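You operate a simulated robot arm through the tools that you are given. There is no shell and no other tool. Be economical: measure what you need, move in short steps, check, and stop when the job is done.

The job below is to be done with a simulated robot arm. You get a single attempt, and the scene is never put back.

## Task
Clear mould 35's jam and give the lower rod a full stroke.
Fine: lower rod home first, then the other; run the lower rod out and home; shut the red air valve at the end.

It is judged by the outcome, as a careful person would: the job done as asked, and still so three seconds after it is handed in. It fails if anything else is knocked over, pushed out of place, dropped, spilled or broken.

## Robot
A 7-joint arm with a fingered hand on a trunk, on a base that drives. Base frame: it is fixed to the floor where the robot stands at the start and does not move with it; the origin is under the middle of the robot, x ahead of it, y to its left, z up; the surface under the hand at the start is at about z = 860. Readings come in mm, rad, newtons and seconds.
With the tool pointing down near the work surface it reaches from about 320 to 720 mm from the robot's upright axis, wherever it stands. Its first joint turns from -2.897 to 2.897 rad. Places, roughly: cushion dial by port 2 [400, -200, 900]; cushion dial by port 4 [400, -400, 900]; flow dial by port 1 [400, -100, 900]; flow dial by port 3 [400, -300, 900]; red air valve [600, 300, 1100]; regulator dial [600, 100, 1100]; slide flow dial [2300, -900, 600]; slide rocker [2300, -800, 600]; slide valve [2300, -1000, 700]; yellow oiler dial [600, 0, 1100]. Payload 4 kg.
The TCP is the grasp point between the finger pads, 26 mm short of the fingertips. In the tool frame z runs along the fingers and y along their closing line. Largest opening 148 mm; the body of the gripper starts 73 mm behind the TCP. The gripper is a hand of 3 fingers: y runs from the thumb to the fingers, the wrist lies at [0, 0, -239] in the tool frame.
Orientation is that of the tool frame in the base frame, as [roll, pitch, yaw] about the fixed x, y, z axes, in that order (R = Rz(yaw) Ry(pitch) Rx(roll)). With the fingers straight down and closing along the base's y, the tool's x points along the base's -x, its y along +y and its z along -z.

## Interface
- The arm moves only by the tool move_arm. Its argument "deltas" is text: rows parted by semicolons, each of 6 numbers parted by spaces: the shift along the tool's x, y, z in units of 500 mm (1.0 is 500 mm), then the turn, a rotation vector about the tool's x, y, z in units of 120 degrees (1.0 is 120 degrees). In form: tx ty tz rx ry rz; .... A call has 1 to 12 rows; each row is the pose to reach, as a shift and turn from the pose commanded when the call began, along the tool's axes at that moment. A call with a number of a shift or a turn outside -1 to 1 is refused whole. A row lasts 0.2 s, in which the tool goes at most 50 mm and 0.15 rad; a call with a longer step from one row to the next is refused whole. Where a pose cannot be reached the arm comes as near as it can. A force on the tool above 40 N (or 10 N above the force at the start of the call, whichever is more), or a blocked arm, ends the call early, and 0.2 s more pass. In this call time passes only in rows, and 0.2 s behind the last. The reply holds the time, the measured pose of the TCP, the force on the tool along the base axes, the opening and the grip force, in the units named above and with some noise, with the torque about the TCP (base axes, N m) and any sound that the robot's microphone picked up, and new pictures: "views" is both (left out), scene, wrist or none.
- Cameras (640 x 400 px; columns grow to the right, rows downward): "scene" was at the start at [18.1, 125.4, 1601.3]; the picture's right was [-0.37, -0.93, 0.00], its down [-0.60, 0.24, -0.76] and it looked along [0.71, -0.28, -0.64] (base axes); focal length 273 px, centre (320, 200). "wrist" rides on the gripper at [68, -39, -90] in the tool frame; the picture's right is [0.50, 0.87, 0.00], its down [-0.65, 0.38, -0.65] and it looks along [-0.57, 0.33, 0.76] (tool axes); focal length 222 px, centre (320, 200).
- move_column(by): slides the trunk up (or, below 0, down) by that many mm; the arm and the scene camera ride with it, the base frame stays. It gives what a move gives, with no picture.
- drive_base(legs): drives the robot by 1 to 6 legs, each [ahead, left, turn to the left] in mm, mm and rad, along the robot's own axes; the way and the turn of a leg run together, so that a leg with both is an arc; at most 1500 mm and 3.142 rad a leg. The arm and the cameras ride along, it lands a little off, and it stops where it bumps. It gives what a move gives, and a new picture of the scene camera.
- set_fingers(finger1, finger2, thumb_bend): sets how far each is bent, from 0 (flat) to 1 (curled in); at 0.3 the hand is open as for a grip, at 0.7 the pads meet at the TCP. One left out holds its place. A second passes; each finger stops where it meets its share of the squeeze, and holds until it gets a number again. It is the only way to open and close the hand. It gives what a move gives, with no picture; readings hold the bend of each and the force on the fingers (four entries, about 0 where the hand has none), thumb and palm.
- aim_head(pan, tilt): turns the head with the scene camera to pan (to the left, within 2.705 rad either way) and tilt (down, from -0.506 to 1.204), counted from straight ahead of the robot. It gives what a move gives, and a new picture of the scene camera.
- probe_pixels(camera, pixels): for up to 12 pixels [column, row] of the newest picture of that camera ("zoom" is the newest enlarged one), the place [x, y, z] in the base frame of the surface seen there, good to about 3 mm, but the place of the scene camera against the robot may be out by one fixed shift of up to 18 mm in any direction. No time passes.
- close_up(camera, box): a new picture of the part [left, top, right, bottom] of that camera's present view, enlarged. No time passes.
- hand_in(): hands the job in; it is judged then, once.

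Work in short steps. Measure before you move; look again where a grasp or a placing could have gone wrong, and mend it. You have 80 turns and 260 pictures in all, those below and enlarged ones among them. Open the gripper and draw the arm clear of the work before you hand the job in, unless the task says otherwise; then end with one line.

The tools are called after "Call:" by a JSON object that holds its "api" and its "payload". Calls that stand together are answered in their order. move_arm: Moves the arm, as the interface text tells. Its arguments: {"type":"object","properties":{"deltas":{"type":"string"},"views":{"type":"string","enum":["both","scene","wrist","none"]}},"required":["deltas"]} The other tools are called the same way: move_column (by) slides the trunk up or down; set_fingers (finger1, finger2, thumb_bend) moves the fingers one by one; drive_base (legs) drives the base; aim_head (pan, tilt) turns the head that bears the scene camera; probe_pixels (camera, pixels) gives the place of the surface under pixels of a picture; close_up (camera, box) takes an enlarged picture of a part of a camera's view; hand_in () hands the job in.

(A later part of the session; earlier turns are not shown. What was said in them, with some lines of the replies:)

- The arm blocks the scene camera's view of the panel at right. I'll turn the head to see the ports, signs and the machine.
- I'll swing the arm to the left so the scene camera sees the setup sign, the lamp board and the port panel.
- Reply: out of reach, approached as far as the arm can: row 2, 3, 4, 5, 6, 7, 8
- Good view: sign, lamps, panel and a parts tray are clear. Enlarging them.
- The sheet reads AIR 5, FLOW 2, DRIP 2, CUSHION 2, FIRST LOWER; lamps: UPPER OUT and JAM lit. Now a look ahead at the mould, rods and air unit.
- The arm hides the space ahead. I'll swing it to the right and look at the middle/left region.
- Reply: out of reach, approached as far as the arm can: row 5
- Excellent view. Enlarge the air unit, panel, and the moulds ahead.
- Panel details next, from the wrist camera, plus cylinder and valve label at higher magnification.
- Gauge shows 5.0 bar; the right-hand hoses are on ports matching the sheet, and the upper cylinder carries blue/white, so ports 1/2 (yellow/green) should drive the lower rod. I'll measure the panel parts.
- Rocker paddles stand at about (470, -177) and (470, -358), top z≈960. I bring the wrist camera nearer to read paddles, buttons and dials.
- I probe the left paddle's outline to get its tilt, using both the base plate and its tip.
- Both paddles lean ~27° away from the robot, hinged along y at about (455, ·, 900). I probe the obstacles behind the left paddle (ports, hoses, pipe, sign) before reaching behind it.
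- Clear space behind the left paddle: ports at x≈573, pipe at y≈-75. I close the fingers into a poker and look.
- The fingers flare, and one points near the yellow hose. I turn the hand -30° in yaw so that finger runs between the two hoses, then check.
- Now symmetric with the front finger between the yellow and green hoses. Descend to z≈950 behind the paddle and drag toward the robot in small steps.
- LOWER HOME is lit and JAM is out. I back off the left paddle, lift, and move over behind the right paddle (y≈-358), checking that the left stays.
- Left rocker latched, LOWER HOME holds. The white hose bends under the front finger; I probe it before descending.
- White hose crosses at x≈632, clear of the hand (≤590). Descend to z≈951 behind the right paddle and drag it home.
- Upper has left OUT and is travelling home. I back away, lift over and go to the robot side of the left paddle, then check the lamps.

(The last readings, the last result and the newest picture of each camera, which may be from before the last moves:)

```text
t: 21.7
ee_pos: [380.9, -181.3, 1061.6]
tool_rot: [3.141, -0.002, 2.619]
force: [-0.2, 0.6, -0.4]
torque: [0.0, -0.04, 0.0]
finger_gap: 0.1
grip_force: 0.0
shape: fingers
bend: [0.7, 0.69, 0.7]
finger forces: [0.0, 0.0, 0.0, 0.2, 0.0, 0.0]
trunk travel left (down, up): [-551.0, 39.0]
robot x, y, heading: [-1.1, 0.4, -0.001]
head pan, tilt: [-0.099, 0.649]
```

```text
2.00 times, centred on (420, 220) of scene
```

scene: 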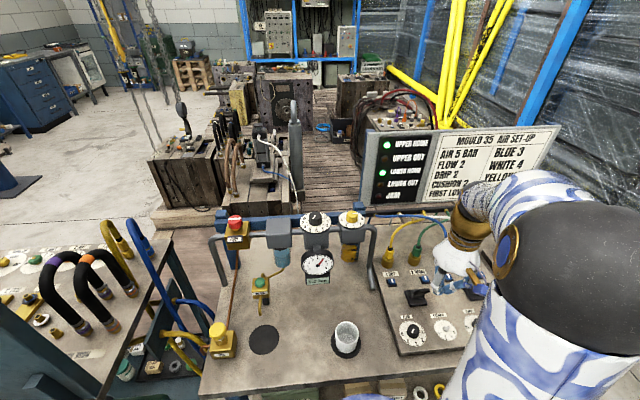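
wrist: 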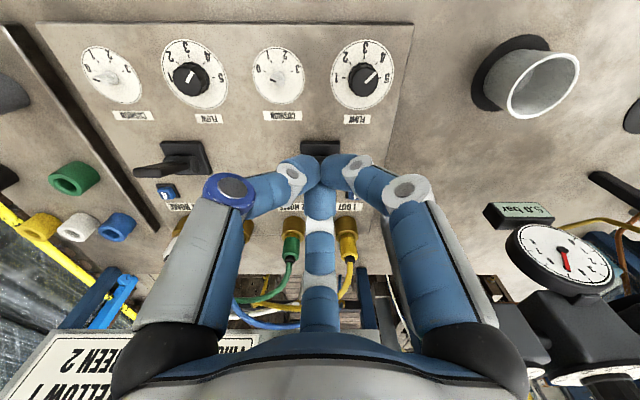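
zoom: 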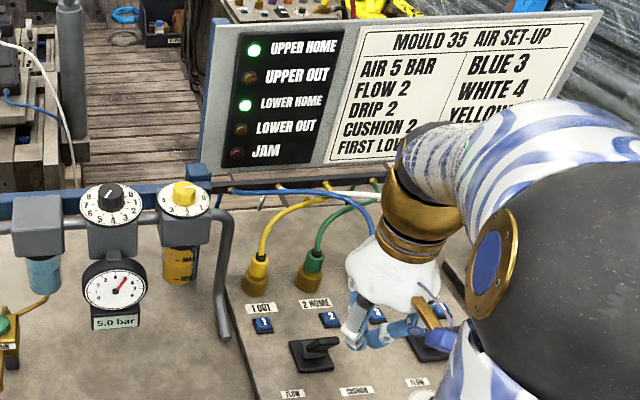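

UPPER HOME and LOWER HOME are both lit, JAM out. I probe the left paddle's present tip before pushing it.

Call:
{"api": "probe_pixels", "payload": {"camera": "zoom", "pixels": [[335, 341], [315, 345], [310, 355], [325, 352]]}}

Call:
{"api": "probe_pixels", "payload": {"camera": "wrist", "pixels": [[319, 146], [310, 150], [330, 146], [150, 171], [365, 79], [190, 78]]}}

Call:
{"api": "close_up", "payload": {"camera": "wrist", "box": [140, 20, 440, 200]}}

```text
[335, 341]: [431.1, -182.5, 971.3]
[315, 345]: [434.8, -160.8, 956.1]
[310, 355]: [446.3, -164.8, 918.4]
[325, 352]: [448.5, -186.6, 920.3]
```

```text
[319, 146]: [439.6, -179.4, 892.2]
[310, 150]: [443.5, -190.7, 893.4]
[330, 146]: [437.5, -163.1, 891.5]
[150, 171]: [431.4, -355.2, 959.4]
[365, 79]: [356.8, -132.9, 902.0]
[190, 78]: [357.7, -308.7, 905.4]
```

```text
2.13 times, centred on (290, 110) of wrist
```

zoom: 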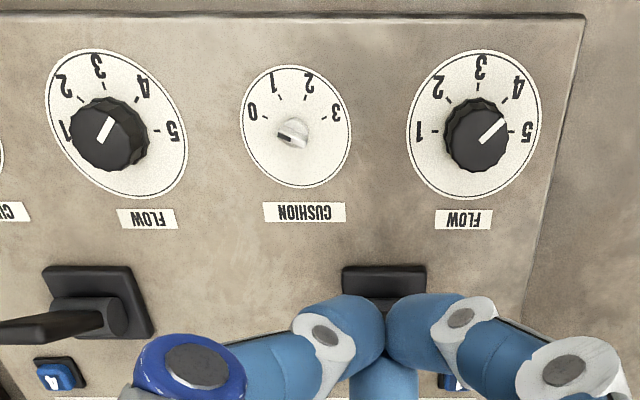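

Left paddle tip is at about (430, -180, 965). I back up 15 mm, descend on its robot side, and push it away (lower rod OUT).

Call:
{"api": "move_arm", "payload": {"deltas": "0.026 -0.015 0 0 0 0;0.026 -0.015 0.08 0 0 0;0.026 -0.015 0.16 0 0 0;0.026 -0.015 0.22 0 0 0;-0.009 0.005 0.22 0 0 0;-0.035 0.02 0.22 0 0 0;-0.061 0.035 0.22 0 0 0;-0.087 0.05 0.22 0 0 0;-0.105 0.061 0.22 0 0 0;-0.122 0.071 0.22 0 0 0", "views": "both"}}

Call:
{"api": "close_up", "payload": {"camera": "scene", "box": [360, 120, 480, 320]}}

```text
t: 23.9
ee_pos: [449.2, -183.0, 951.1]
tool_rot: [3.141, 0.002, 2.617]
force: [-20.3, -1.6, 9.8]
torque: [0.02, -0.48, -0.03]
finger_gap: 7.4
grip_force: 10.5
shape: fingers
bend: [0.67, 0.71, 0.68]
finger forces: [0.0, 21.1, 0.0, 0.1, 0.0, 0.1]
trunk travel left (down, up): [-551.0, 39.0]
robot x, y, heading: [-1.3, -3.9, 0.003]
head pan, tilt: [-0.099, 0.649]
```

scene: 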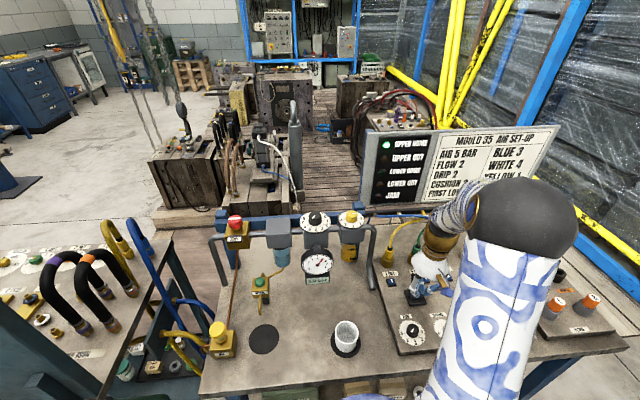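
wrist: 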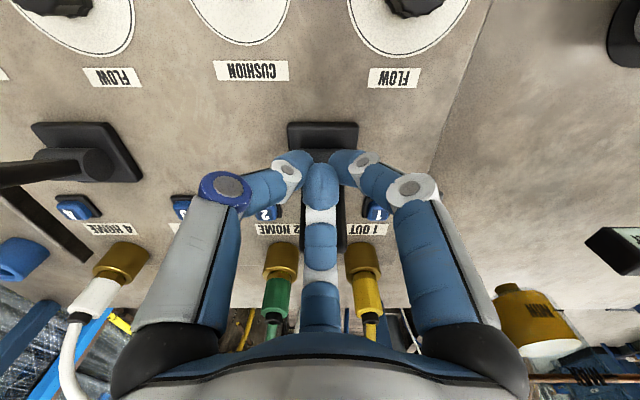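

```text
2.00 times, centred on (420, 220) of scene
```

zoom: 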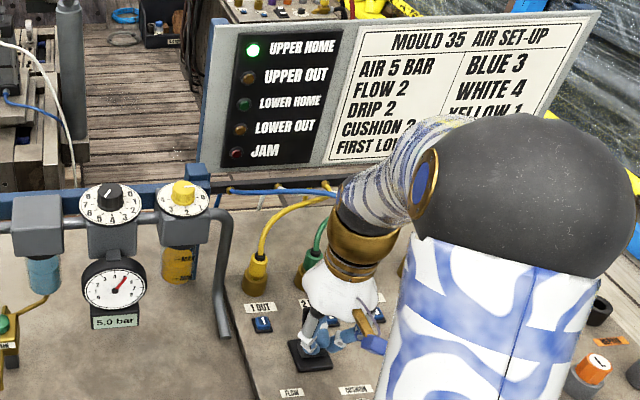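

Lower has left HOME and is running out. I back off, lift, and go round behind the paddle again while checking for LOWER OUT.

Call:
{"api": "move_arm", "payload": {"deltas": "0.035 -0.02 0 0 0 0;0.069 -0.04 0 0 0 0;0.069 -0.04 -0.08 0 0 0;0.069 -0.04 -0.16 0 0 0;0.069 -0.04 -0.22 0 0 0;0 0 -0.22 0 0 0;-0.068 0.04 -0.22 0 0 0;-0.133 0.081 -0.22 0 0 0", "views": "both"}}

Call:
{"api": "close_up", "payload": {"camera": "scene", "box": [360, 120, 480, 320]}}

```text
t: 25.7
ee_pos: [530.8, -179.1, 1059.7]
tool_rot: [3.14, 0.0, 2.617]
force: [0.6, 0.7, -0.6]
torque: [0.05, 0.01, -0.01]
finger_gap: 0.3
grip_force: 0.0
shape: fingers
bend: [0.69, 0.7, 0.7]
finger forces: [0.0, 0.0, 0.0, 0.0, 0.0, 0.0]
trunk travel left (down, up): [-551.0, 39.0]
robot x, y, heading: [-2.0, -2.4, 0.0]
head pan, tilt: [-0.099, 0.649]
```

scene: 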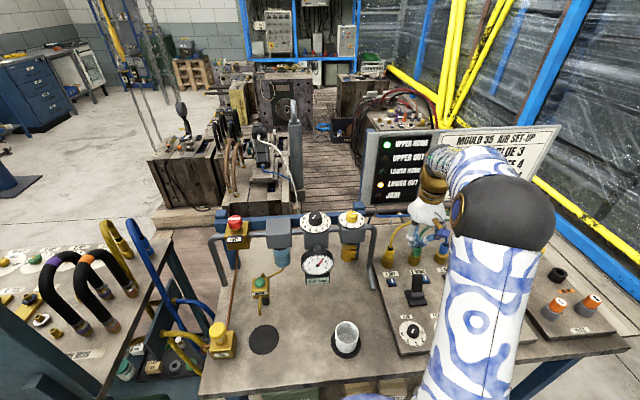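
wrist: 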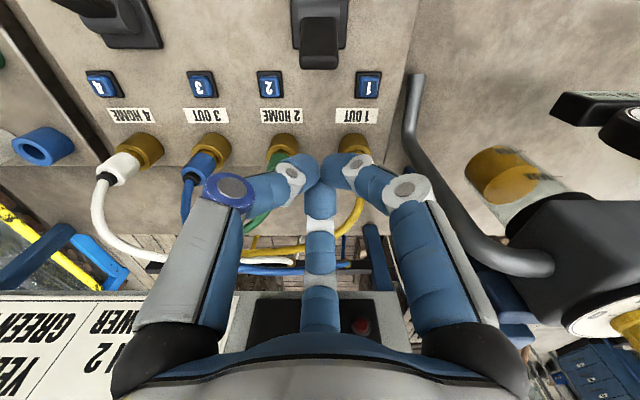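

```text
2.00 times, centred on (420, 220) of scene
```

zoom: 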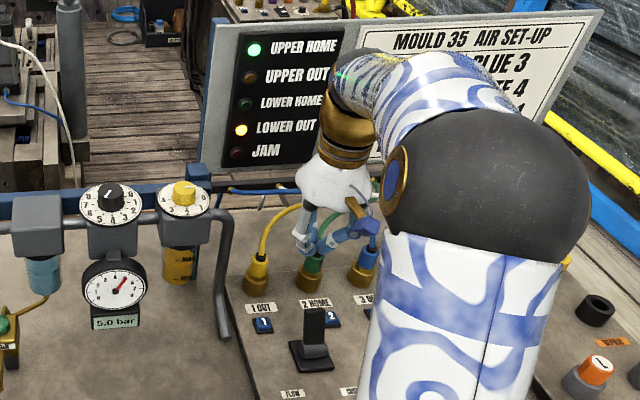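

LOWER OUT is lit with UPPER HOME. Now descend behind the left paddle and pull it home again (same stroke as before).

Call:
{"api": "move_arm", "payload": {"deltas": "0 0 0.08 0 0 0;0 0 0.15 0 0 0;0.002 0.001 0.216 0 0 0;0.028 -0.016 0.216 0 0 0;0.054 -0.031 0.216 0 0 0;0.071 -0.041 0.216 0 0 0;0.088 -0.051 0.216 0 0 0;0.106 -0.061 0.216 0 0 0;0.121 -0.07 0.216 0 0 0", "views": "none"}}

Call:
{"api": "move_arm", "payload": {"deltas": "-0.05 0.03 0 0 0 0;-0.1125 0.0653 0 0 0 0;-0.1125 0.0653 -0.08 0 0 0;-0.1125 0.0653 -0.16 0 0 0;-0.1125 0.0653 -0.215 0 0 0;-0.04 0.025 -0.215 0 0 0;0.04 -0.015 -0.215 0 0 0;0.12 -0.06 -0.215 0 0 0;0.2 -0.1 -0.215 0 0 0", "views": "both"}}

Call:
{"api": "close_up", "payload": {"camera": "scene", "box": [360, 120, 480, 320]}}

Call:
{"api": "close_up", "payload": {"camera": "scene", "box": [205, 205, 285, 285]}}

```text
t: 27.7
ee_pos: [462.5, -181.6, 952.3]
tool_rot: [3.142, 0.003, 2.62]
force: [10.4, -3.2, 4.0]
torque: [-0.08, -0.16, 0.05]
finger_gap: 0.0
grip_force: 7.0
shape: fingers
bend: [0.7, 0.7, 0.7]
finger forces: [3.8, 0.0, 0.0, 0.1, 10.4, 0.0]
trunk travel left (down, up): [-551.0, 39.0]
robot x, y, heading: [4.4, -1.2, 0.002]
head pan, tilt: [-0.099, 0.649]
```

```text
t: 29.7
ee_pos: [347.2, -174.0, 1059.2]
tool_rot: [-3.141, 0.002, 2.618]
force: [-0.1, -0.5, 0.4]
torque: [0.03, 0.03, -0.01]
finger_gap: 0.0
grip_force: 0.0
shape: fingers
bend: [0.7, 0.7, 0.7]
finger forces: [0.0, 0.0, 0.0, 0.0, 0.0, 0.1]
trunk travel left (down, up): [-551.0, 39.0]
robot x, y, heading: [-3.8, -2.1, 0.002]
head pan, tilt: [-0.099, 0.649]
```

scene: 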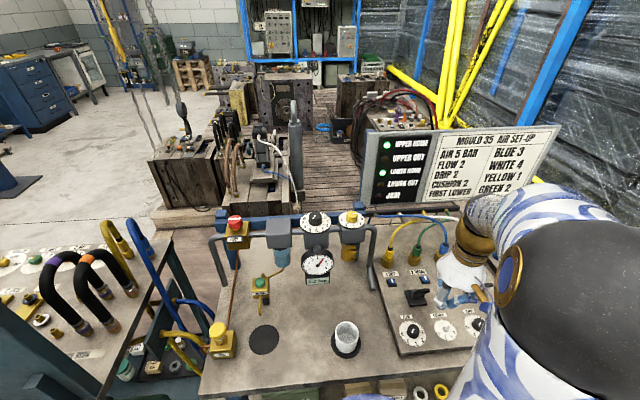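
wrist: 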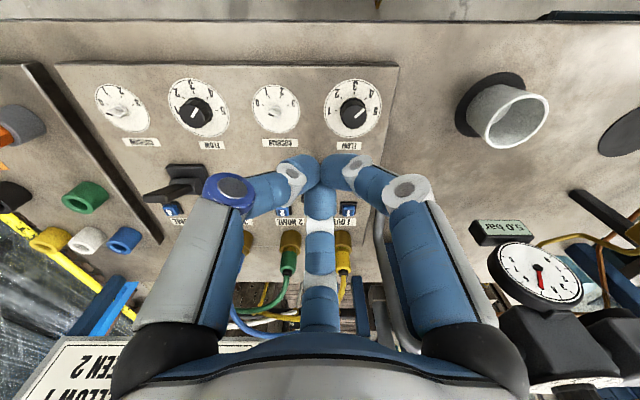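

```text
2.00 times, centred on (420, 220) of scene
```

zoom: 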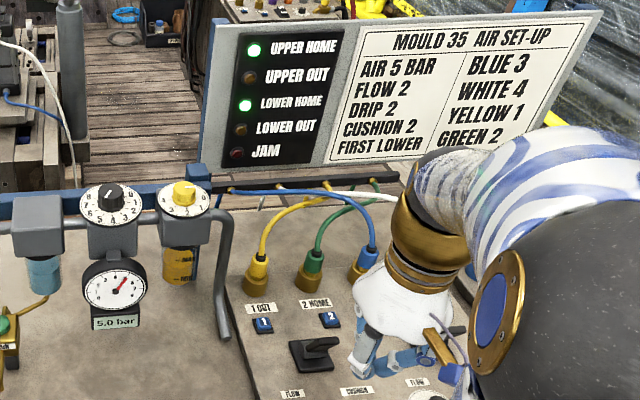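

```text
5.00 times, centred on (245, 245) of scene
```

zoom: 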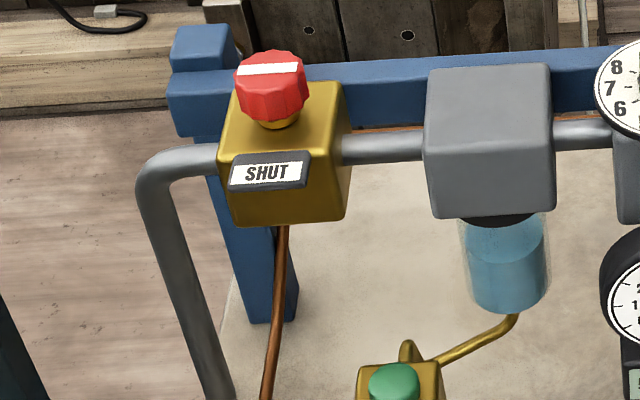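

Stroke done: both HOME lamps lit. The red knob's stripe lies along the pipe (open). Probe the knob, the left bench and table edges to decide whether the base must shift for reach.

Call:
{"api": "probe_pixels", "payload": {"camera": "zoom", "pixels": [[268, 68], [240, 70], [300, 68], [270, 100], [265, 55], [270, 172], [335, 110], [225, 60]]}}

Call:
{"api": "probe_pixels", "payload": {"camera": "scene", "pixels": [[100, 390], [30, 330], [140, 300], [170, 240], [205, 390], [300, 392], [260, 395], [20, 390], [45, 385], [150, 225], [212, 342], [215, 258]]}}

Call:
{"api": "aim_head", "payload": {"pan": 0.35, "tilt": 1.1}}

```text
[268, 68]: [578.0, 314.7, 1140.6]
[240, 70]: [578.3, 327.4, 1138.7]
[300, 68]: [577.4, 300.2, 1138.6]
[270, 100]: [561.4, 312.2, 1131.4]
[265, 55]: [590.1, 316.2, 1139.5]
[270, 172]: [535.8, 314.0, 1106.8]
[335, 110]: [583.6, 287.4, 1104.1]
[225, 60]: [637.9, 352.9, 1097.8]
```

```text
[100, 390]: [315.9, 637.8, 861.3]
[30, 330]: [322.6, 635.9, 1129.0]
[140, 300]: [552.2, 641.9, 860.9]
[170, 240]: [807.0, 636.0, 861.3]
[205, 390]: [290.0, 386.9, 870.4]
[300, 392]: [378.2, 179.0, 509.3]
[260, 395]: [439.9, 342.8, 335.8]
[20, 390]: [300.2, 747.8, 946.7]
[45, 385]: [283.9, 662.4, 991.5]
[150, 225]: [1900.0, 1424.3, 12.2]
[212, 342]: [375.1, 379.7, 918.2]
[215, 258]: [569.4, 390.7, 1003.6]
```

```text
t: 30.6
ee_pos: [348.7, -172.9, 1059.5]
tool_rot: [3.141, -0.001, 2.619]
force: [-0.5, -0.4, -0.5]
torque: [-0.02, -0.01, -0.01]
finger_gap: 0.1
grip_force: 0.1
shape: fingers
bend: [0.7, 0.7, 0.7]
finger forces: [0.0, 0.1, 0.0, 0.1, 0.1, 0.0]
trunk travel left (down, up): [-551.0, 39.0]
robot x, y, heading: [-2.6, 1.9, 0.001]
head pan, tilt: [0.351, 1.1]
```

scene: 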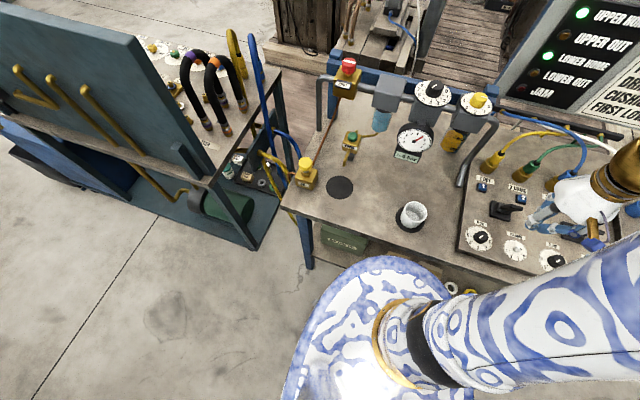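

Floor to the left is free (bench begins at y≈635). I drive 230 mm left so the red knob (≈(582, 307), top z≈1131) is well inside reach.

Call:
{"api": "drive_base", "payload": {"legs": [[0, 230, 0]]}}

Call:
{"api": "aim_head", "payload": {"pan": 0.1, "tilt": 0.75}}

Call:
{"api": "close_up", "payload": {"camera": "scene", "box": [220, 140, 420, 265]}}

```text
t: 32.3
ee_pos: [347.7, 59.0, 1060.0]
tool_rot: [-3.141, 0.002, 2.62]
force: [0.4, -0.2, -0.1]
torque: [-0.02, 0.04, 0.01]
finger_gap: 0.1
grip_force: 0.1
shape: fingers
bend: [0.7, 0.7, 0.7]
finger forces: [0.0, 0.0, 0.1, 0.0, 0.1, 0.1]
trunk travel left (down, up): [-551.0, 39.0]
robot x, y, heading: [0.3, 235.8, 0.001]
head pan, tilt: [0.351, 1.1]
```

scene: 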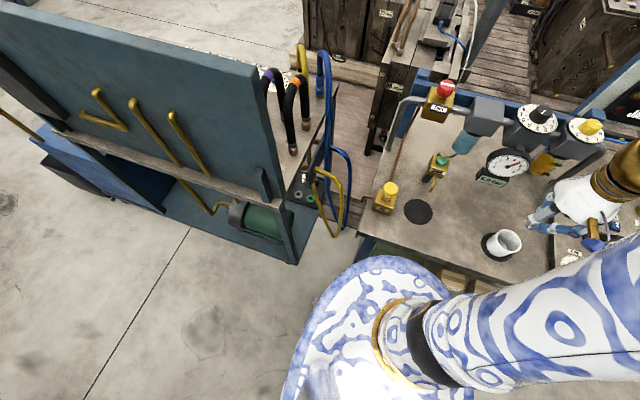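

```text
t: 33.1
ee_pos: [347.8, 58.0, 1058.6]
tool_rot: [3.141, 0.0, 2.619]
force: [0.7, -0.5, -0.6]
torque: [0.0, -0.01, -0.02]
finger_gap: 0.0
grip_force: 0.0
shape: fingers
bend: [0.7, 0.7, 0.7]
finger forces: [0.1, 0.1, 0.1, 0.0, 0.0, 0.1]
trunk travel left (down, up): [-551.0, 39.0]
robot x, y, heading: [1.5, 226.4, -0.002]
head pan, tilt: [0.099, 0.75]
```

scene: 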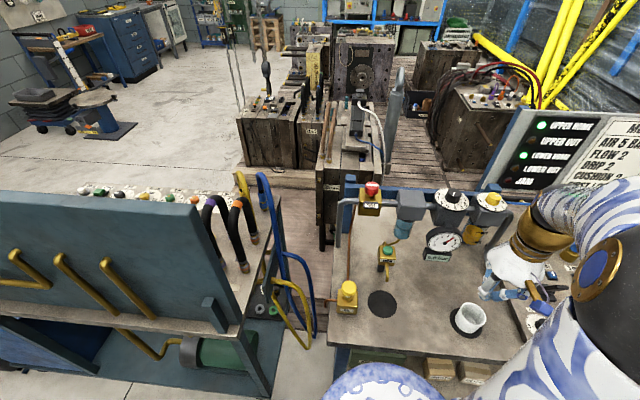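

```text
3.20 times, centred on (320, 202) of scene
```

zoom: 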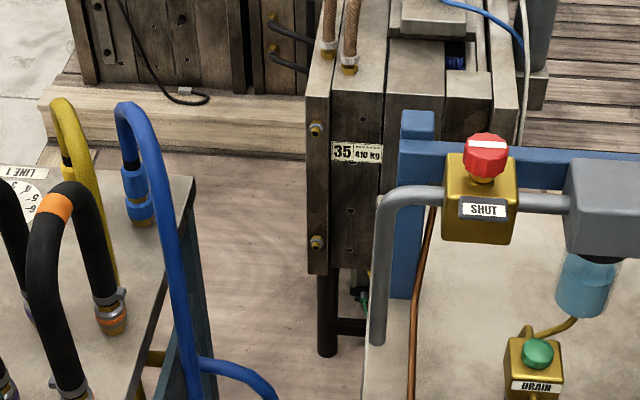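

Plate confirms mould 35. I open the hand and bring the wrist camera in front of and above the red knob.

Call:
{"api": "move_arm", "payload": {"deltas": "0 0 -0.085 0 0 0;0 0 -0.17 0 0 0;0 0 -0.255 0 0 0;0 0 -0.342 0 0 0;-0.002 0.083 -0.342 0 0 0;-0.004 0.166 -0.342 0 0 0;-0.006 0.249 -0.342 0 0 0;-0.008 0.332 -0.342 0 0 0;-0.01 0.415 -0.342 0 0 0;-0.012 0.5 -0.342 0 0 0;-0.013 0.583 -0.342 0 0 0", "views": "none"}}

Call:
{"api": "set_fingers", "payload": {"finger1": 0.4, "finger2": 0.4, "thumb_bend": 0.4}}

Call:
{"api": "move_arm", "payload": {"deltas": "0 0 0 0 0 0", "views": "both"}}

Call:
{"api": "close_up", "payload": {"camera": "wrist", "box": [240, 80, 400, 280]}}

```text
t: 35.5
ee_pos: [500.1, 309.6, 1229.7]
tool_rot: [3.14, 0.0, 2.62]
force: [-0.5, 0.5, -0.4]
torque: [0.0, 0.01, -0.03]
finger_gap: 0.0
grip_force: 0.1
shape: fingers
bend: [0.7, 0.7, 0.7]
finger forces: [0.0, 0.0, 0.0, 0.0, 0.0, 0.0]
trunk travel left (down, up): [-551.0, 39.0]
robot x, y, heading: [1.6, 230.1, 0.0]
head pan, tilt: [0.099, 0.75]
```

```text
t: 36.5
ee_pos: [500.1, 308.3, 1228.8]
tool_rot: [-3.141, 0.001, 2.62]
force: [-0.3, 0.7, -0.1]
torque: [0.0, 0.02, 0.01]
finger_gap: 94.6
grip_force: 0.0
shape: fingers
bend: [0.4, 0.4, 0.4]
finger forces: [0.0, 0.0, 0.1, 0.0, 0.0, 0.0]
trunk travel left (down, up): [-551.0, 39.0]
robot x, y, heading: [2.4, 230.3, -0.0]
head pan, tilt: [0.099, 0.75]
```

```text
t: 36.9
ee_pos: [498.7, 309.3, 1229.8]
tool_rot: [3.141, 0.002, 2.621]
force: [-0.3, 0.5, 0.3]
torque: [0.01, 0.01, 0.0]
finger_gap: 94.7
grip_force: 0.1
shape: fingers
bend: [0.4, 0.4, 0.4]
finger forces: [0.0, 0.0, 0.1, 0.0, 0.0, 0.0]
trunk travel left (down, up): [-551.0, 39.0]
robot x, y, heading: [2.1, 232.8, 0.002]
head pan, tilt: [0.099, 0.75]
```

scene: 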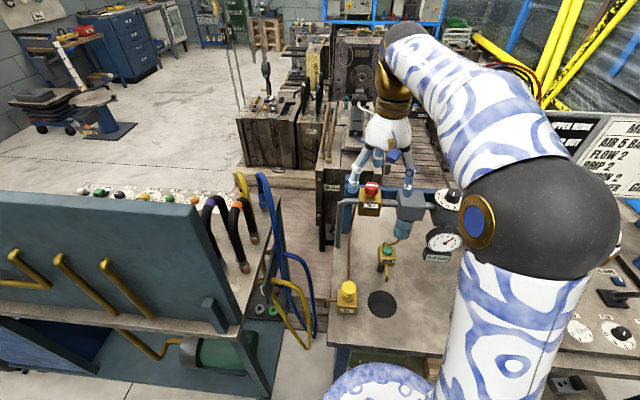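
wrist: 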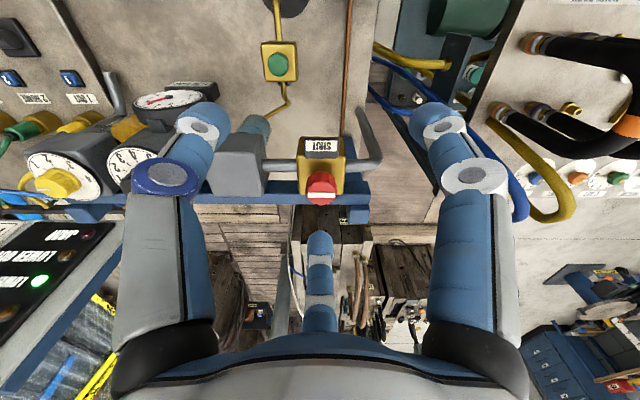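

```text
2.00 times, centred on (320, 180) of wrist
```

zoom: 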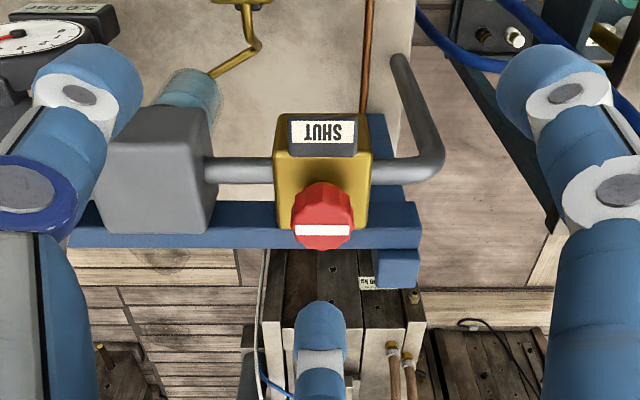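

Knob is well in view at (321, 187) wrist. Probing its centre and size.

Call:
{"api": "probe_pixels", "payload": {"camera": "wrist", "pixels": [[321, 195], [309, 195], [333, 195], [321, 190], [321, 201], [321, 178], [320, 160], [340, 160], [302, 160], [360, 200], [262, 170], [321, 147]]}}

```text
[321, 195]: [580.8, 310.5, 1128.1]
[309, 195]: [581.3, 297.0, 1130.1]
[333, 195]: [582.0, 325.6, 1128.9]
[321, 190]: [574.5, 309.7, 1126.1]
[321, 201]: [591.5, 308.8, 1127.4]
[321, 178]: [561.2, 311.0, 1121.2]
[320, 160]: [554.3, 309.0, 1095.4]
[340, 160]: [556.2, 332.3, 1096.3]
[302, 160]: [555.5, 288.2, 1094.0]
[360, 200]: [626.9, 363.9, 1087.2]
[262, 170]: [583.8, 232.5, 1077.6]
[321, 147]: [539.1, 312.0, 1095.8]
```

Knob centre ≈ (580, 310), top z≈1128, radius ≈17; valve body top at 1095. I partly close the fingers, move over it, and check the alignment.

Call:
{"api": "set_fingers", "payload": {"finger1": 0.47, "finger2": 0.47, "thumb_bend": 0.47}}

Call:
{"api": "move_arm", "payload": {"deltas": "-0.07 0.041 0 0 0 0;-0.138 0.0825 0.03 0 0 0;-0.138 0.0825 0.1 0 0 0", "views": "both"}}

Call:
{"api": "close_up", "payload": {"camera": "wrist", "box": [220, 100, 420, 260]}}

Call:
{"api": "close_up", "payload": {"camera": "scene", "box": [330, 120, 430, 230]}}

```text
t: 37.9
ee_pos: [500.2, 309.0, 1230.9]
tool_rot: [3.141, -0.001, 2.618]
force: [1.2, -0.2, 0.1]
torque: [-0.01, 0.01, -0.01]
finger_gap: 72.6
grip_force: 0.0
shape: fingers
bend: [0.47, 0.47, 0.47]
finger forces: [0.0, 0.1, 0.1, 0.0, 0.1, 0.0]
trunk travel left (down, up): [-551.0, 39.0]
robot x, y, heading: [-0.7, 230.8, -0.001]
head pan, tilt: [0.099, 0.75]
```

```text
t: 38.7
ee_pos: [579.6, 309.6, 1179.9]
tool_rot: [3.141, -0.001, 2.62]
force: [0.1, -0.5, 0.5]
torque: [0.01, 0.02, -0.03]
finger_gap: 72.7
grip_force: 0.0
shape: fingers
bend: [0.47, 0.47, 0.47]
finger forces: [0.0, 0.0, 0.0, 0.0, 0.0, 0.1]
trunk travel left (down, up): [-551.0, 39.0]
robot x, y, heading: [0.9, 230.4, -0.0]
head pan, tilt: [0.099, 0.75]
```

scene: 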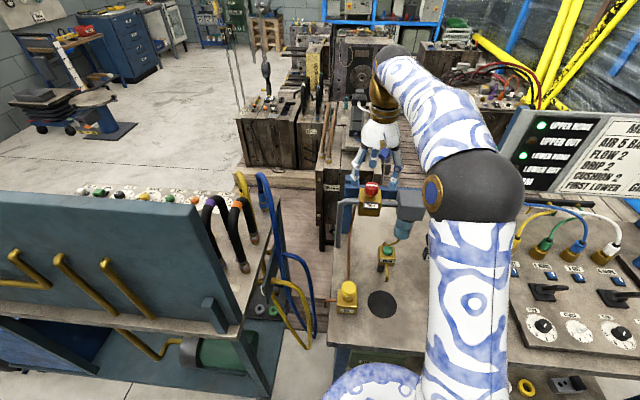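
wrist: 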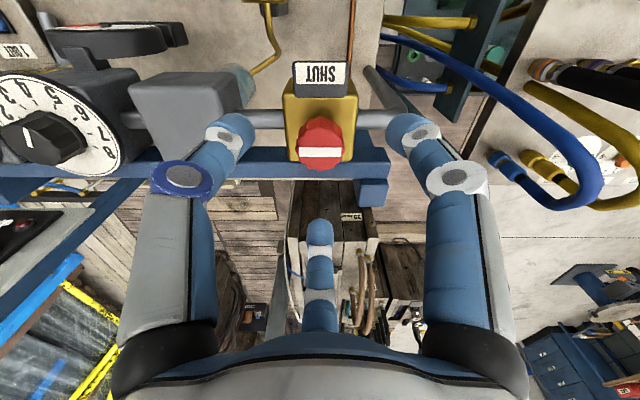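

```text
2.50 times, centred on (320, 180) of wrist
```

zoom: 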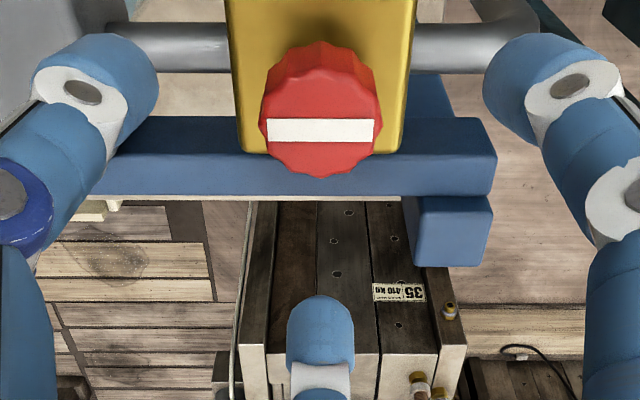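

```text
3.64 times, centred on (380, 175) of scene
```

zoom: 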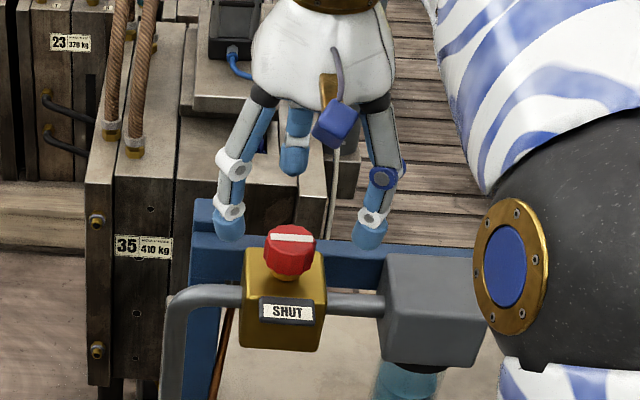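

Hand is centred over the knob, tips about z 1154. Descend 52 mm so tips stop a little above the valve body, then close around the knob.

Call:
{"api": "move_arm", "payload": {"deltas": "0 0 0.04 0 0 0;0 0 0.08 0 0 0;0 0 0.104 0 0 0", "views": "scene"}}

Call:
{"api": "close_up", "payload": {"camera": "scene", "box": [330, 140, 430, 230]}}

Call:
{"api": "set_fingers", "payload": {"finger1": 0.66, "finger2": 0.66, "thumb_bend": 0.66}}

Call:
{"api": "close_up", "payload": {"camera": "scene", "box": [330, 140, 430, 230]}}

```text
t: 39.5
ee_pos: [578.9, 308.8, 1128.0]
tool_rot: [-3.14, 0.0, 2.617]
force: [-0.2, -0.1, 0.3]
torque: [0.01, 0.04, 0.0]
finger_gap: 72.5
grip_force: 0.0
shape: fingers
bend: [0.47, 0.47, 0.47]
finger forces: [0.0, 0.0, 0.0, 0.0, 0.1, 0.1]
trunk travel left (down, up): [-551.0, 39.0]
robot x, y, heading: [-0.6, 231.5, 0.005]
head pan, tilt: [0.099, 0.75]
```

scene: 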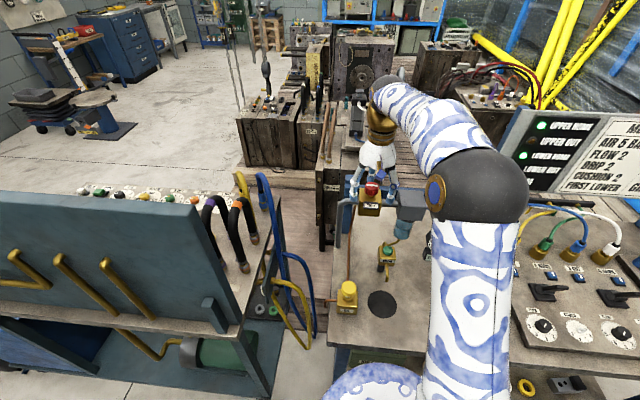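

```text
4.44 times, centred on (380, 185) of scene
```

zoom: 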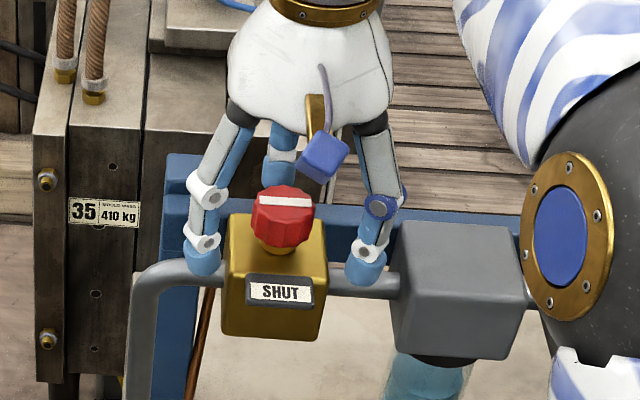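

```text
t: 40.5
ee_pos: [578.9, 308.8, 1128.1]
tool_rot: [-3.14, 0.001, 2.619]
force: [-0.4, -1.2, -1.2]
torque: [-0.03, -0.06, 0.05]
finger_gap: 44.0
grip_force: 11.8
shape: fingers
bend: [0.55, 0.58, 0.58]
finger forces: [7.9, 5.9, 0.1, 0.0, 10.4, 0.1]
trunk travel left (down, up): [-551.0, 39.0]
robot x, y, heading: [1.3, 230.8, 0.002]
head pan, tilt: [0.099, 0.75]
```

```text
4.44 times, centred on (380, 185) of scene
```

zoom: 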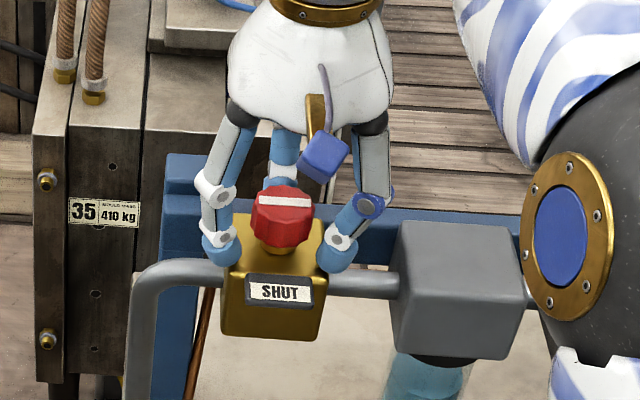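

The tips have closed on the valve body's sides (gap 44), too low. I reopen, raise 24 mm, and close on the knob itself.

Call:
{"api": "set_fingers", "payload": {"finger1": 0.47, "finger2": 0.47, "thumb_bend": 0.47}}

Call:
{"api": "move_arm", "payload": {"deltas": "0 0 -0.024 0 0 0;0 0 -0.048 0 0 0", "views": "none"}}

Call:
{"api": "set_fingers", "payload": {"finger1": 0.68, "finger2": 0.68, "thumb_bend": 0.68}}

Call:
{"api": "close_up", "payload": {"camera": "scene", "box": [330, 140, 430, 230]}}

Call:
{"api": "close_up", "payload": {"camera": "wrist", "box": [220, 80, 420, 260]}}

```text
t: 41.5
ee_pos: [579.5, 309.6, 1127.6]
tool_rot: [3.141, 0.001, 2.619]
force: [0.0, -0.2, -0.2]
torque: [0.0, 0.02, 0.02]
finger_gap: 71.3
grip_force: 0.0
shape: fingers
bend: [0.47, 0.47, 0.47]
finger forces: [0.0, 0.1, 0.0, 0.0, 0.1, 0.0]
trunk travel left (down, up): [-551.0, 39.0]
robot x, y, heading: [-2.8, 230.0, -0.001]
head pan, tilt: [0.099, 0.75]
```

```text
t: 42.1
ee_pos: [579.5, 309.3, 1151.6]
tool_rot: [-3.141, 0.002, 2.621]
force: [-0.4, -0.4, 1.1]
torque: [0.01, -0.01, -0.01]
finger_gap: 71.5
grip_force: 0.0
shape: fingers
bend: [0.47, 0.47, 0.47]
finger forces: [0.0, 0.0, 0.0, 0.0, 0.0, 0.0]
trunk travel left (down, up): [-551.0, 39.0]
robot x, y, heading: [0.2, 231.2, -0.001]
head pan, tilt: [0.099, 0.75]
```

```text
t: 43.1
ee_pos: [578.5, 307.8, 1151.3]
tool_rot: [-3.141, 0.002, 2.62]
force: [-0.4, -0.6, 2.9]
torque: [-0.04, 0.0, -0.03]
finger_gap: 22.4
grip_force: 8.3
shape: fingers
bend: [0.62, 0.62, 0.64]
finger forces: [5.1, 5.2, 0.0, 0.0, 6.6, 0.1]
trunk travel left (down, up): [-551.0, 39.0]
robot x, y, heading: [-2.3, 232.2, -0.001]
head pan, tilt: [0.099, 0.75]
```

```text
4.44 times, centred on (380, 185) of scene
```

zoom: 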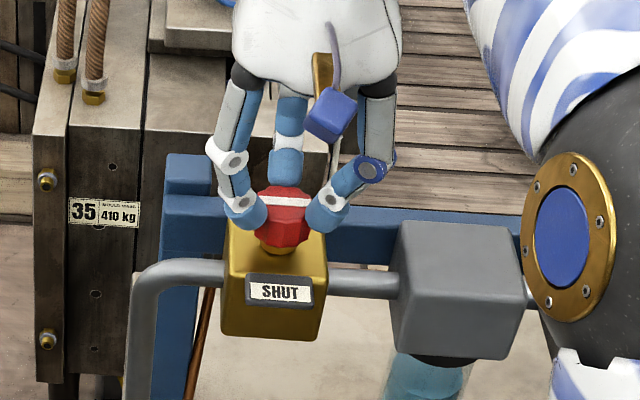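

```text
2.22 times, centred on (320, 170) of wrist
```

zoom: 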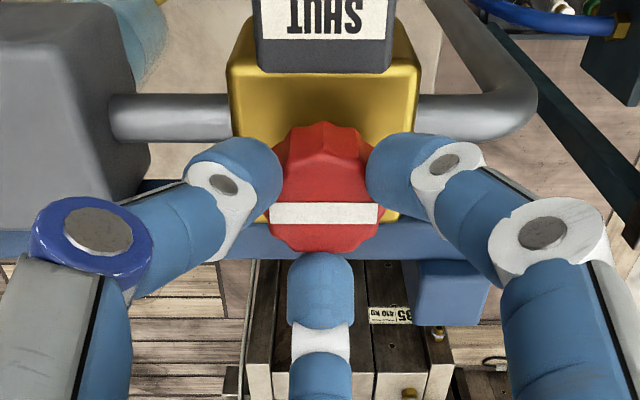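

Good three-finger grip on the knob. Turn clockwise (seen from above) 45° first and look.

Call:
{"api": "move_arm", "payload": {"deltas": "0 0 0 0 0 0.0625;0 0 0 0 0 0.125;0 0 0 0 0 0.1875;0 0 0 0 0 0.25;0 0 0 0 0 0.3125;0 0 0 0 0 0.375", "views": "scene"}}

Call:
{"api": "close_up", "payload": {"camera": "scene", "box": [330, 140, 430, 230]}}

```text
t: 44.5
ee_pos: [578.1, 309.6, 1151.6]
tool_rot: [-3.141, -0.001, 1.833]
force: [-1.0, 0.0, 1.8]
torque: [-0.02, 0.08, 0.02]
finger_gap: 22.2
grip_force: 8.2
shape: fingers
bend: [0.62, 0.62, 0.64]
finger forces: [5.5, 4.3, 0.0, 0.1, 6.8, 0.0]
trunk travel left (down, up): [-551.0, 39.0]
robot x, y, heading: [-5.5, 234.5, 0.003]
head pan, tilt: [0.099, 0.75]
```

scene: 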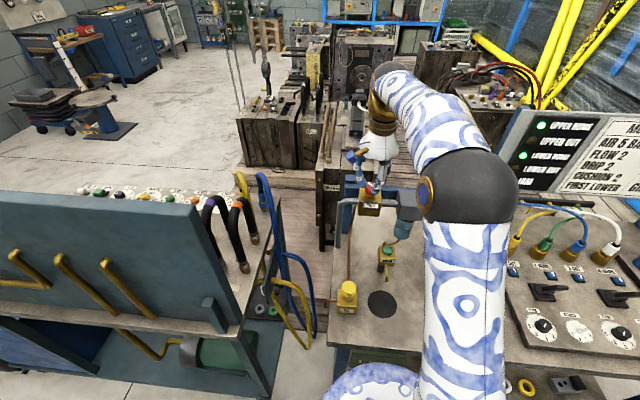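

```text
4.44 times, centred on (380, 185) of scene
```

zoom: 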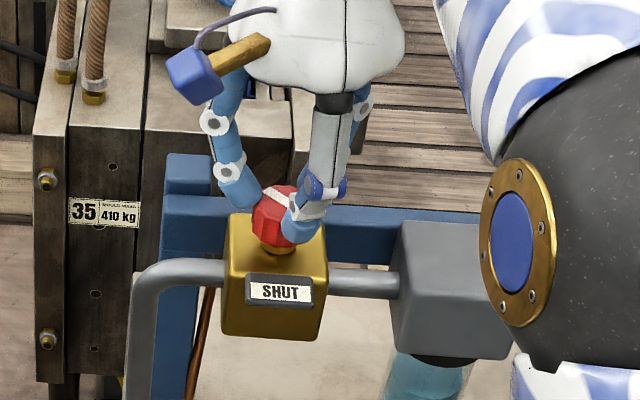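

The stripe turned with the hand. Continue another 48° clockwise to the stop.

Call:
{"api": "move_arm", "payload": {"deltas": "0 0 0 0 0 0.0625;0 0 0 0 0 0.125;0 0 0 0 0 0.1875;0 0 0 0 0 0.25;0 0 0 0 0 0.3125;0 0 0 0 0 0.375;0 0 0 0 0 0.4", "views": "both"}}

Call:
{"api": "close_up", "payload": {"camera": "scene", "box": [330, 140, 430, 230]}}

Call:
{"api": "close_up", "payload": {"camera": "wrist", "box": [160, 0, 480, 200]}}

```text
t: 46.1
ee_pos: [578.8, 309.3, 1152.4]
tool_rot: [3.139, 0.002, 0.994]
force: [-1.7, 1.3, 2.4]
torque: [0.11, 0.05, 0.04]
finger_gap: 22.0
grip_force: 8.6
shape: fingers
bend: [0.62, 0.62, 0.64]
finger forces: [5.3, 4.1, 0.0, 0.1, 7.8, 0.0]
trunk travel left (down, up): [-551.0, 39.0]
robot x, y, heading: [-1.3, 230.2, 0.004]
head pan, tilt: [0.099, 0.75]
```

scene: 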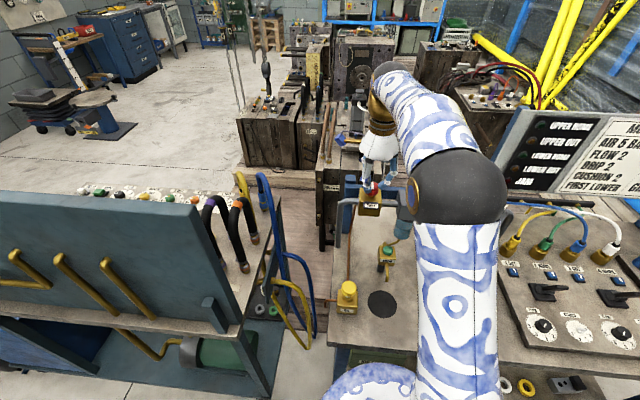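
wrist: 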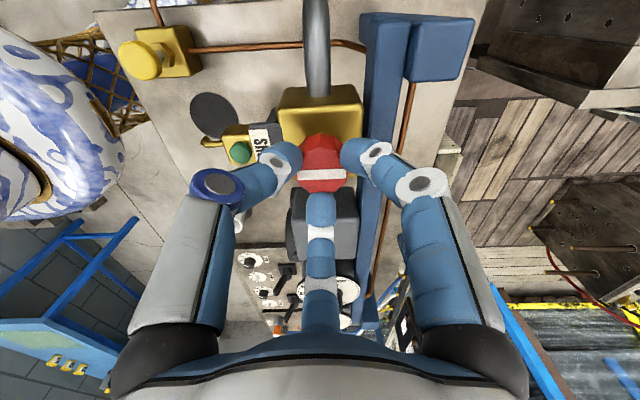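

```text
4.44 times, centred on (380, 185) of scene
```

zoom: 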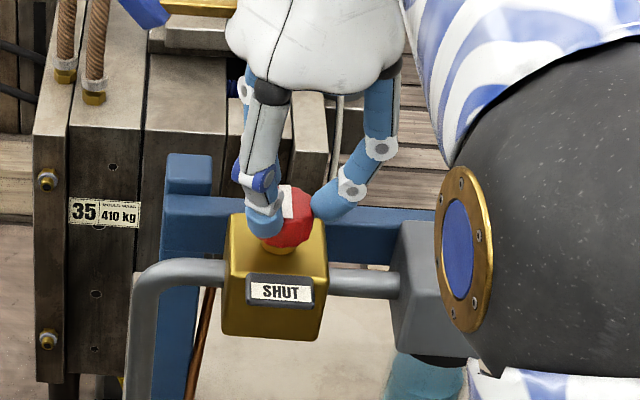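

```text
2.00 times, centred on (320, 100) of wrist
```

zoom: 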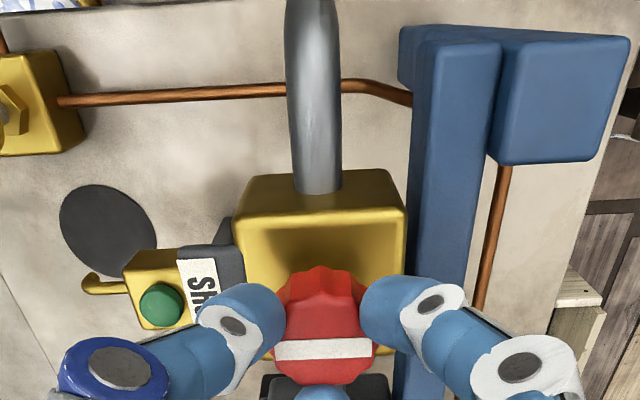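

Stripe is now across the pipe and the lamps are out (air off). Release, lift and withdraw, then check the gauge and valve.

Call:
{"api": "set_fingers", "payload": {"finger1": 0.45, "finger2": 0.45, "thumb_bend": 0.45}}

Call:
{"api": "move_arm", "payload": {"deltas": "0 0 -0.06 0 0 0;0 0 -0.12 0 0 0;0 0 -0.2 0 0 0", "views": "scene"}}

Call:
{"api": "close_up", "payload": {"camera": "scene", "box": [330, 140, 430, 230]}}

```text
t: 47.1
ee_pos: [579.6, 309.5, 1151.6]
tool_rot: [3.141, 0.0, 0.996]
force: [-0.3, 0.3, 0.2]
torque: [0.02, 0.0, 0.02]
finger_gap: 78.0
grip_force: 0.0
shape: fingers
bend: [0.45, 0.45, 0.45]
finger forces: [0.0, 0.0, 0.0, 0.0, 0.0, 0.1]
trunk travel left (down, up): [-551.0, 39.0]
robot x, y, heading: [-1.1, 231.8, 0.0]
head pan, tilt: [0.099, 0.75]
```

```text
t: 47.9
ee_pos: [578.7, 308.7, 1251.8]
tool_rot: [-3.141, 0.002, 0.999]
force: [0.4, 0.5, -0.8]
torque: [0.02, 0.03, 0.0]
finger_gap: 78.5
grip_force: 0.0
shape: fingers
bend: [0.45, 0.45, 0.45]
finger forces: [0.1, 0.1, 0.0, 0.0, 0.1, 0.0]
trunk travel left (down, up): [-551.0, 39.0]
robot x, y, heading: [1.3, 231.0, 0.002]
head pan, tilt: [0.099, 0.75]
```

scene: 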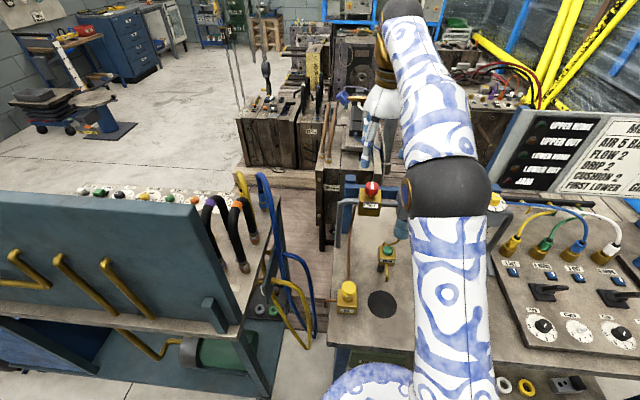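

```text
4.44 times, centred on (380, 185) of scene
```

zoom: 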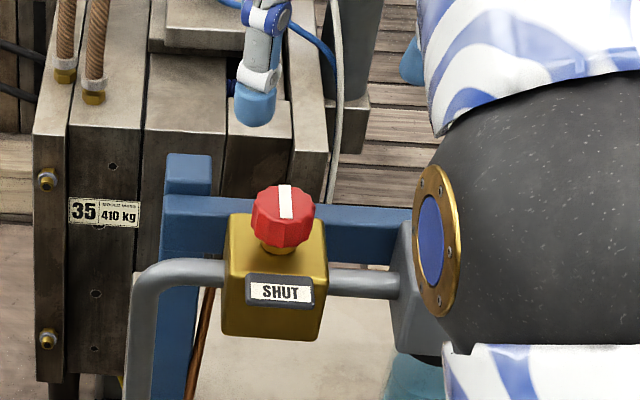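

Knob is released with its stripe across. Withdraw the arm toward the robot at height and check the gauge and lamps.

Call:
{"api": "move_arm", "payload": {"deltas": "-0.043 -0.067 0 0 0 0;-0.087 -0.134 0 0 0 0;-0.13 -0.2 0 0 0 0;-0.174 -0.27 0 0 0 0;-0.217 -0.336 0 0 0 0", "views": "wrist"}}

Call:
{"api": "set_fingers", "payload": {"finger1": 0.3, "finger2": 0.3, "thumb_bend": 0.3}}

Call:
{"api": "aim_head", "payload": {"pan": -0.3, "tilt": 0.75}}

```text
t: 49.1
ee_pos: [377.0, 309.6, 1251.0]
tool_rot: [3.14, 0.0, 0.997]
force: [-0.3, 0.2, -0.1]
torque: [0.01, -0.02, -0.03]
finger_gap: 78.1
grip_force: 0.1
shape: fingers
bend: [0.45, 0.45, 0.45]
finger forces: [0.1, 0.0, 0.0, 0.0, 0.2, 0.0]
trunk travel left (down, up): [-551.0, 39.0]
robot x, y, heading: [-0.9, 225.8, -0.001]
head pan, tilt: [0.099, 0.75]
```

wrist: 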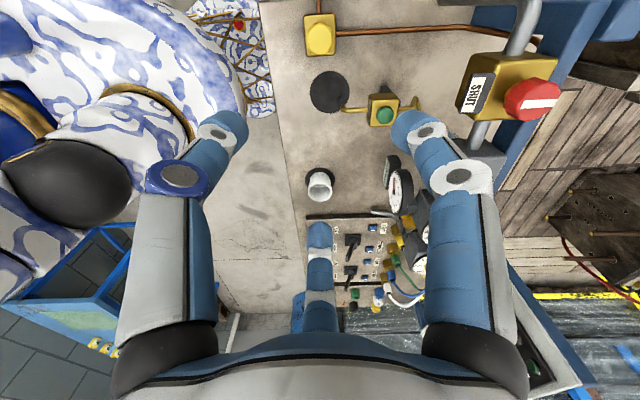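

```text
t: 50.1
ee_pos: [378.1, 309.5, 1250.9]
tool_rot: [3.141, 0.001, 0.996]
force: [0.3, -0.2, 0.1]
torque: [0.01, -0.01, 0.0]
finger_gap: 126.6
grip_force: 0.0
shape: fingers
bend: [0.3, 0.3, 0.3]
finger forces: [0.1, 0.1, 0.0, 0.0, 0.0, 0.0]
trunk travel left (down, up): [-551.0, 39.0]
robot x, y, heading: [-2.7, 230.0, 0.002]
head pan, tilt: [0.099, 0.75]
```

```text
t: 51.0
ee_pos: [377.9, 308.3, 1250.4]
tool_rot: [3.141, -0.001, 0.997]
force: [-0.7, -0.1, 0.1]
torque: [0.0, 0.0, 0.04]
finger_gap: 126.4
grip_force: 0.0
shape: fingers
bend: [0.3, 0.3, 0.3]
finger forces: [0.0, 0.0, 0.0, 0.0, 0.0, 0.1]
trunk travel left (down, up): [-551.0, 39.0]
robot x, y, heading: [-2.9, 234.2, -0.002]
head pan, tilt: [-0.3, 0.75]
```

scene: 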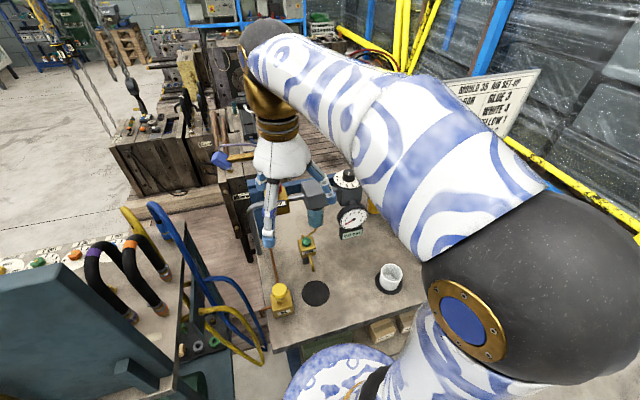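

Call:
{"api": "close_up", "payload": {"camera": "scene", "box": [310, 160, 390, 250]}}

Call:
{"api": "close_up", "payload": {"camera": "wrist", "box": [280, 150, 460, 320]}}

```text
4.44 times, centred on (350, 205) of scene
```

zoom: 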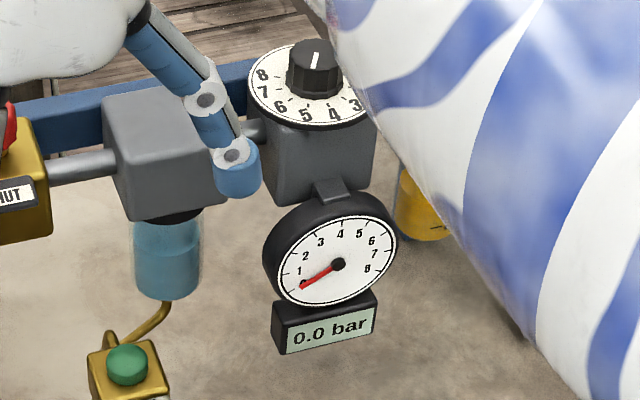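

```text
2.35 times, centred on (370, 235) of wrist
```

zoom: 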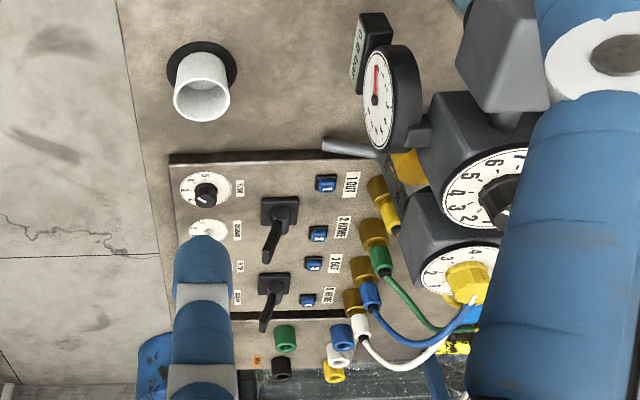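

The gauge reads 0.0 bar, the red valve is shut, both rockers are set to home, and the hand is open and clear of the work. Handing in.

Call:
{"api": "hand_in", "payload": {}}

```text
The job is handed in.
```

Mould 35's jam is cleared: I brought the lower rod home first, then the upper, ran the lower rod fully out and home, and shut the red air valve (gauge 0.0 bar). I left the flow, cushion and drip dials as found; the flow dials looked set well above the sheet's 2, and drip looked near 0.
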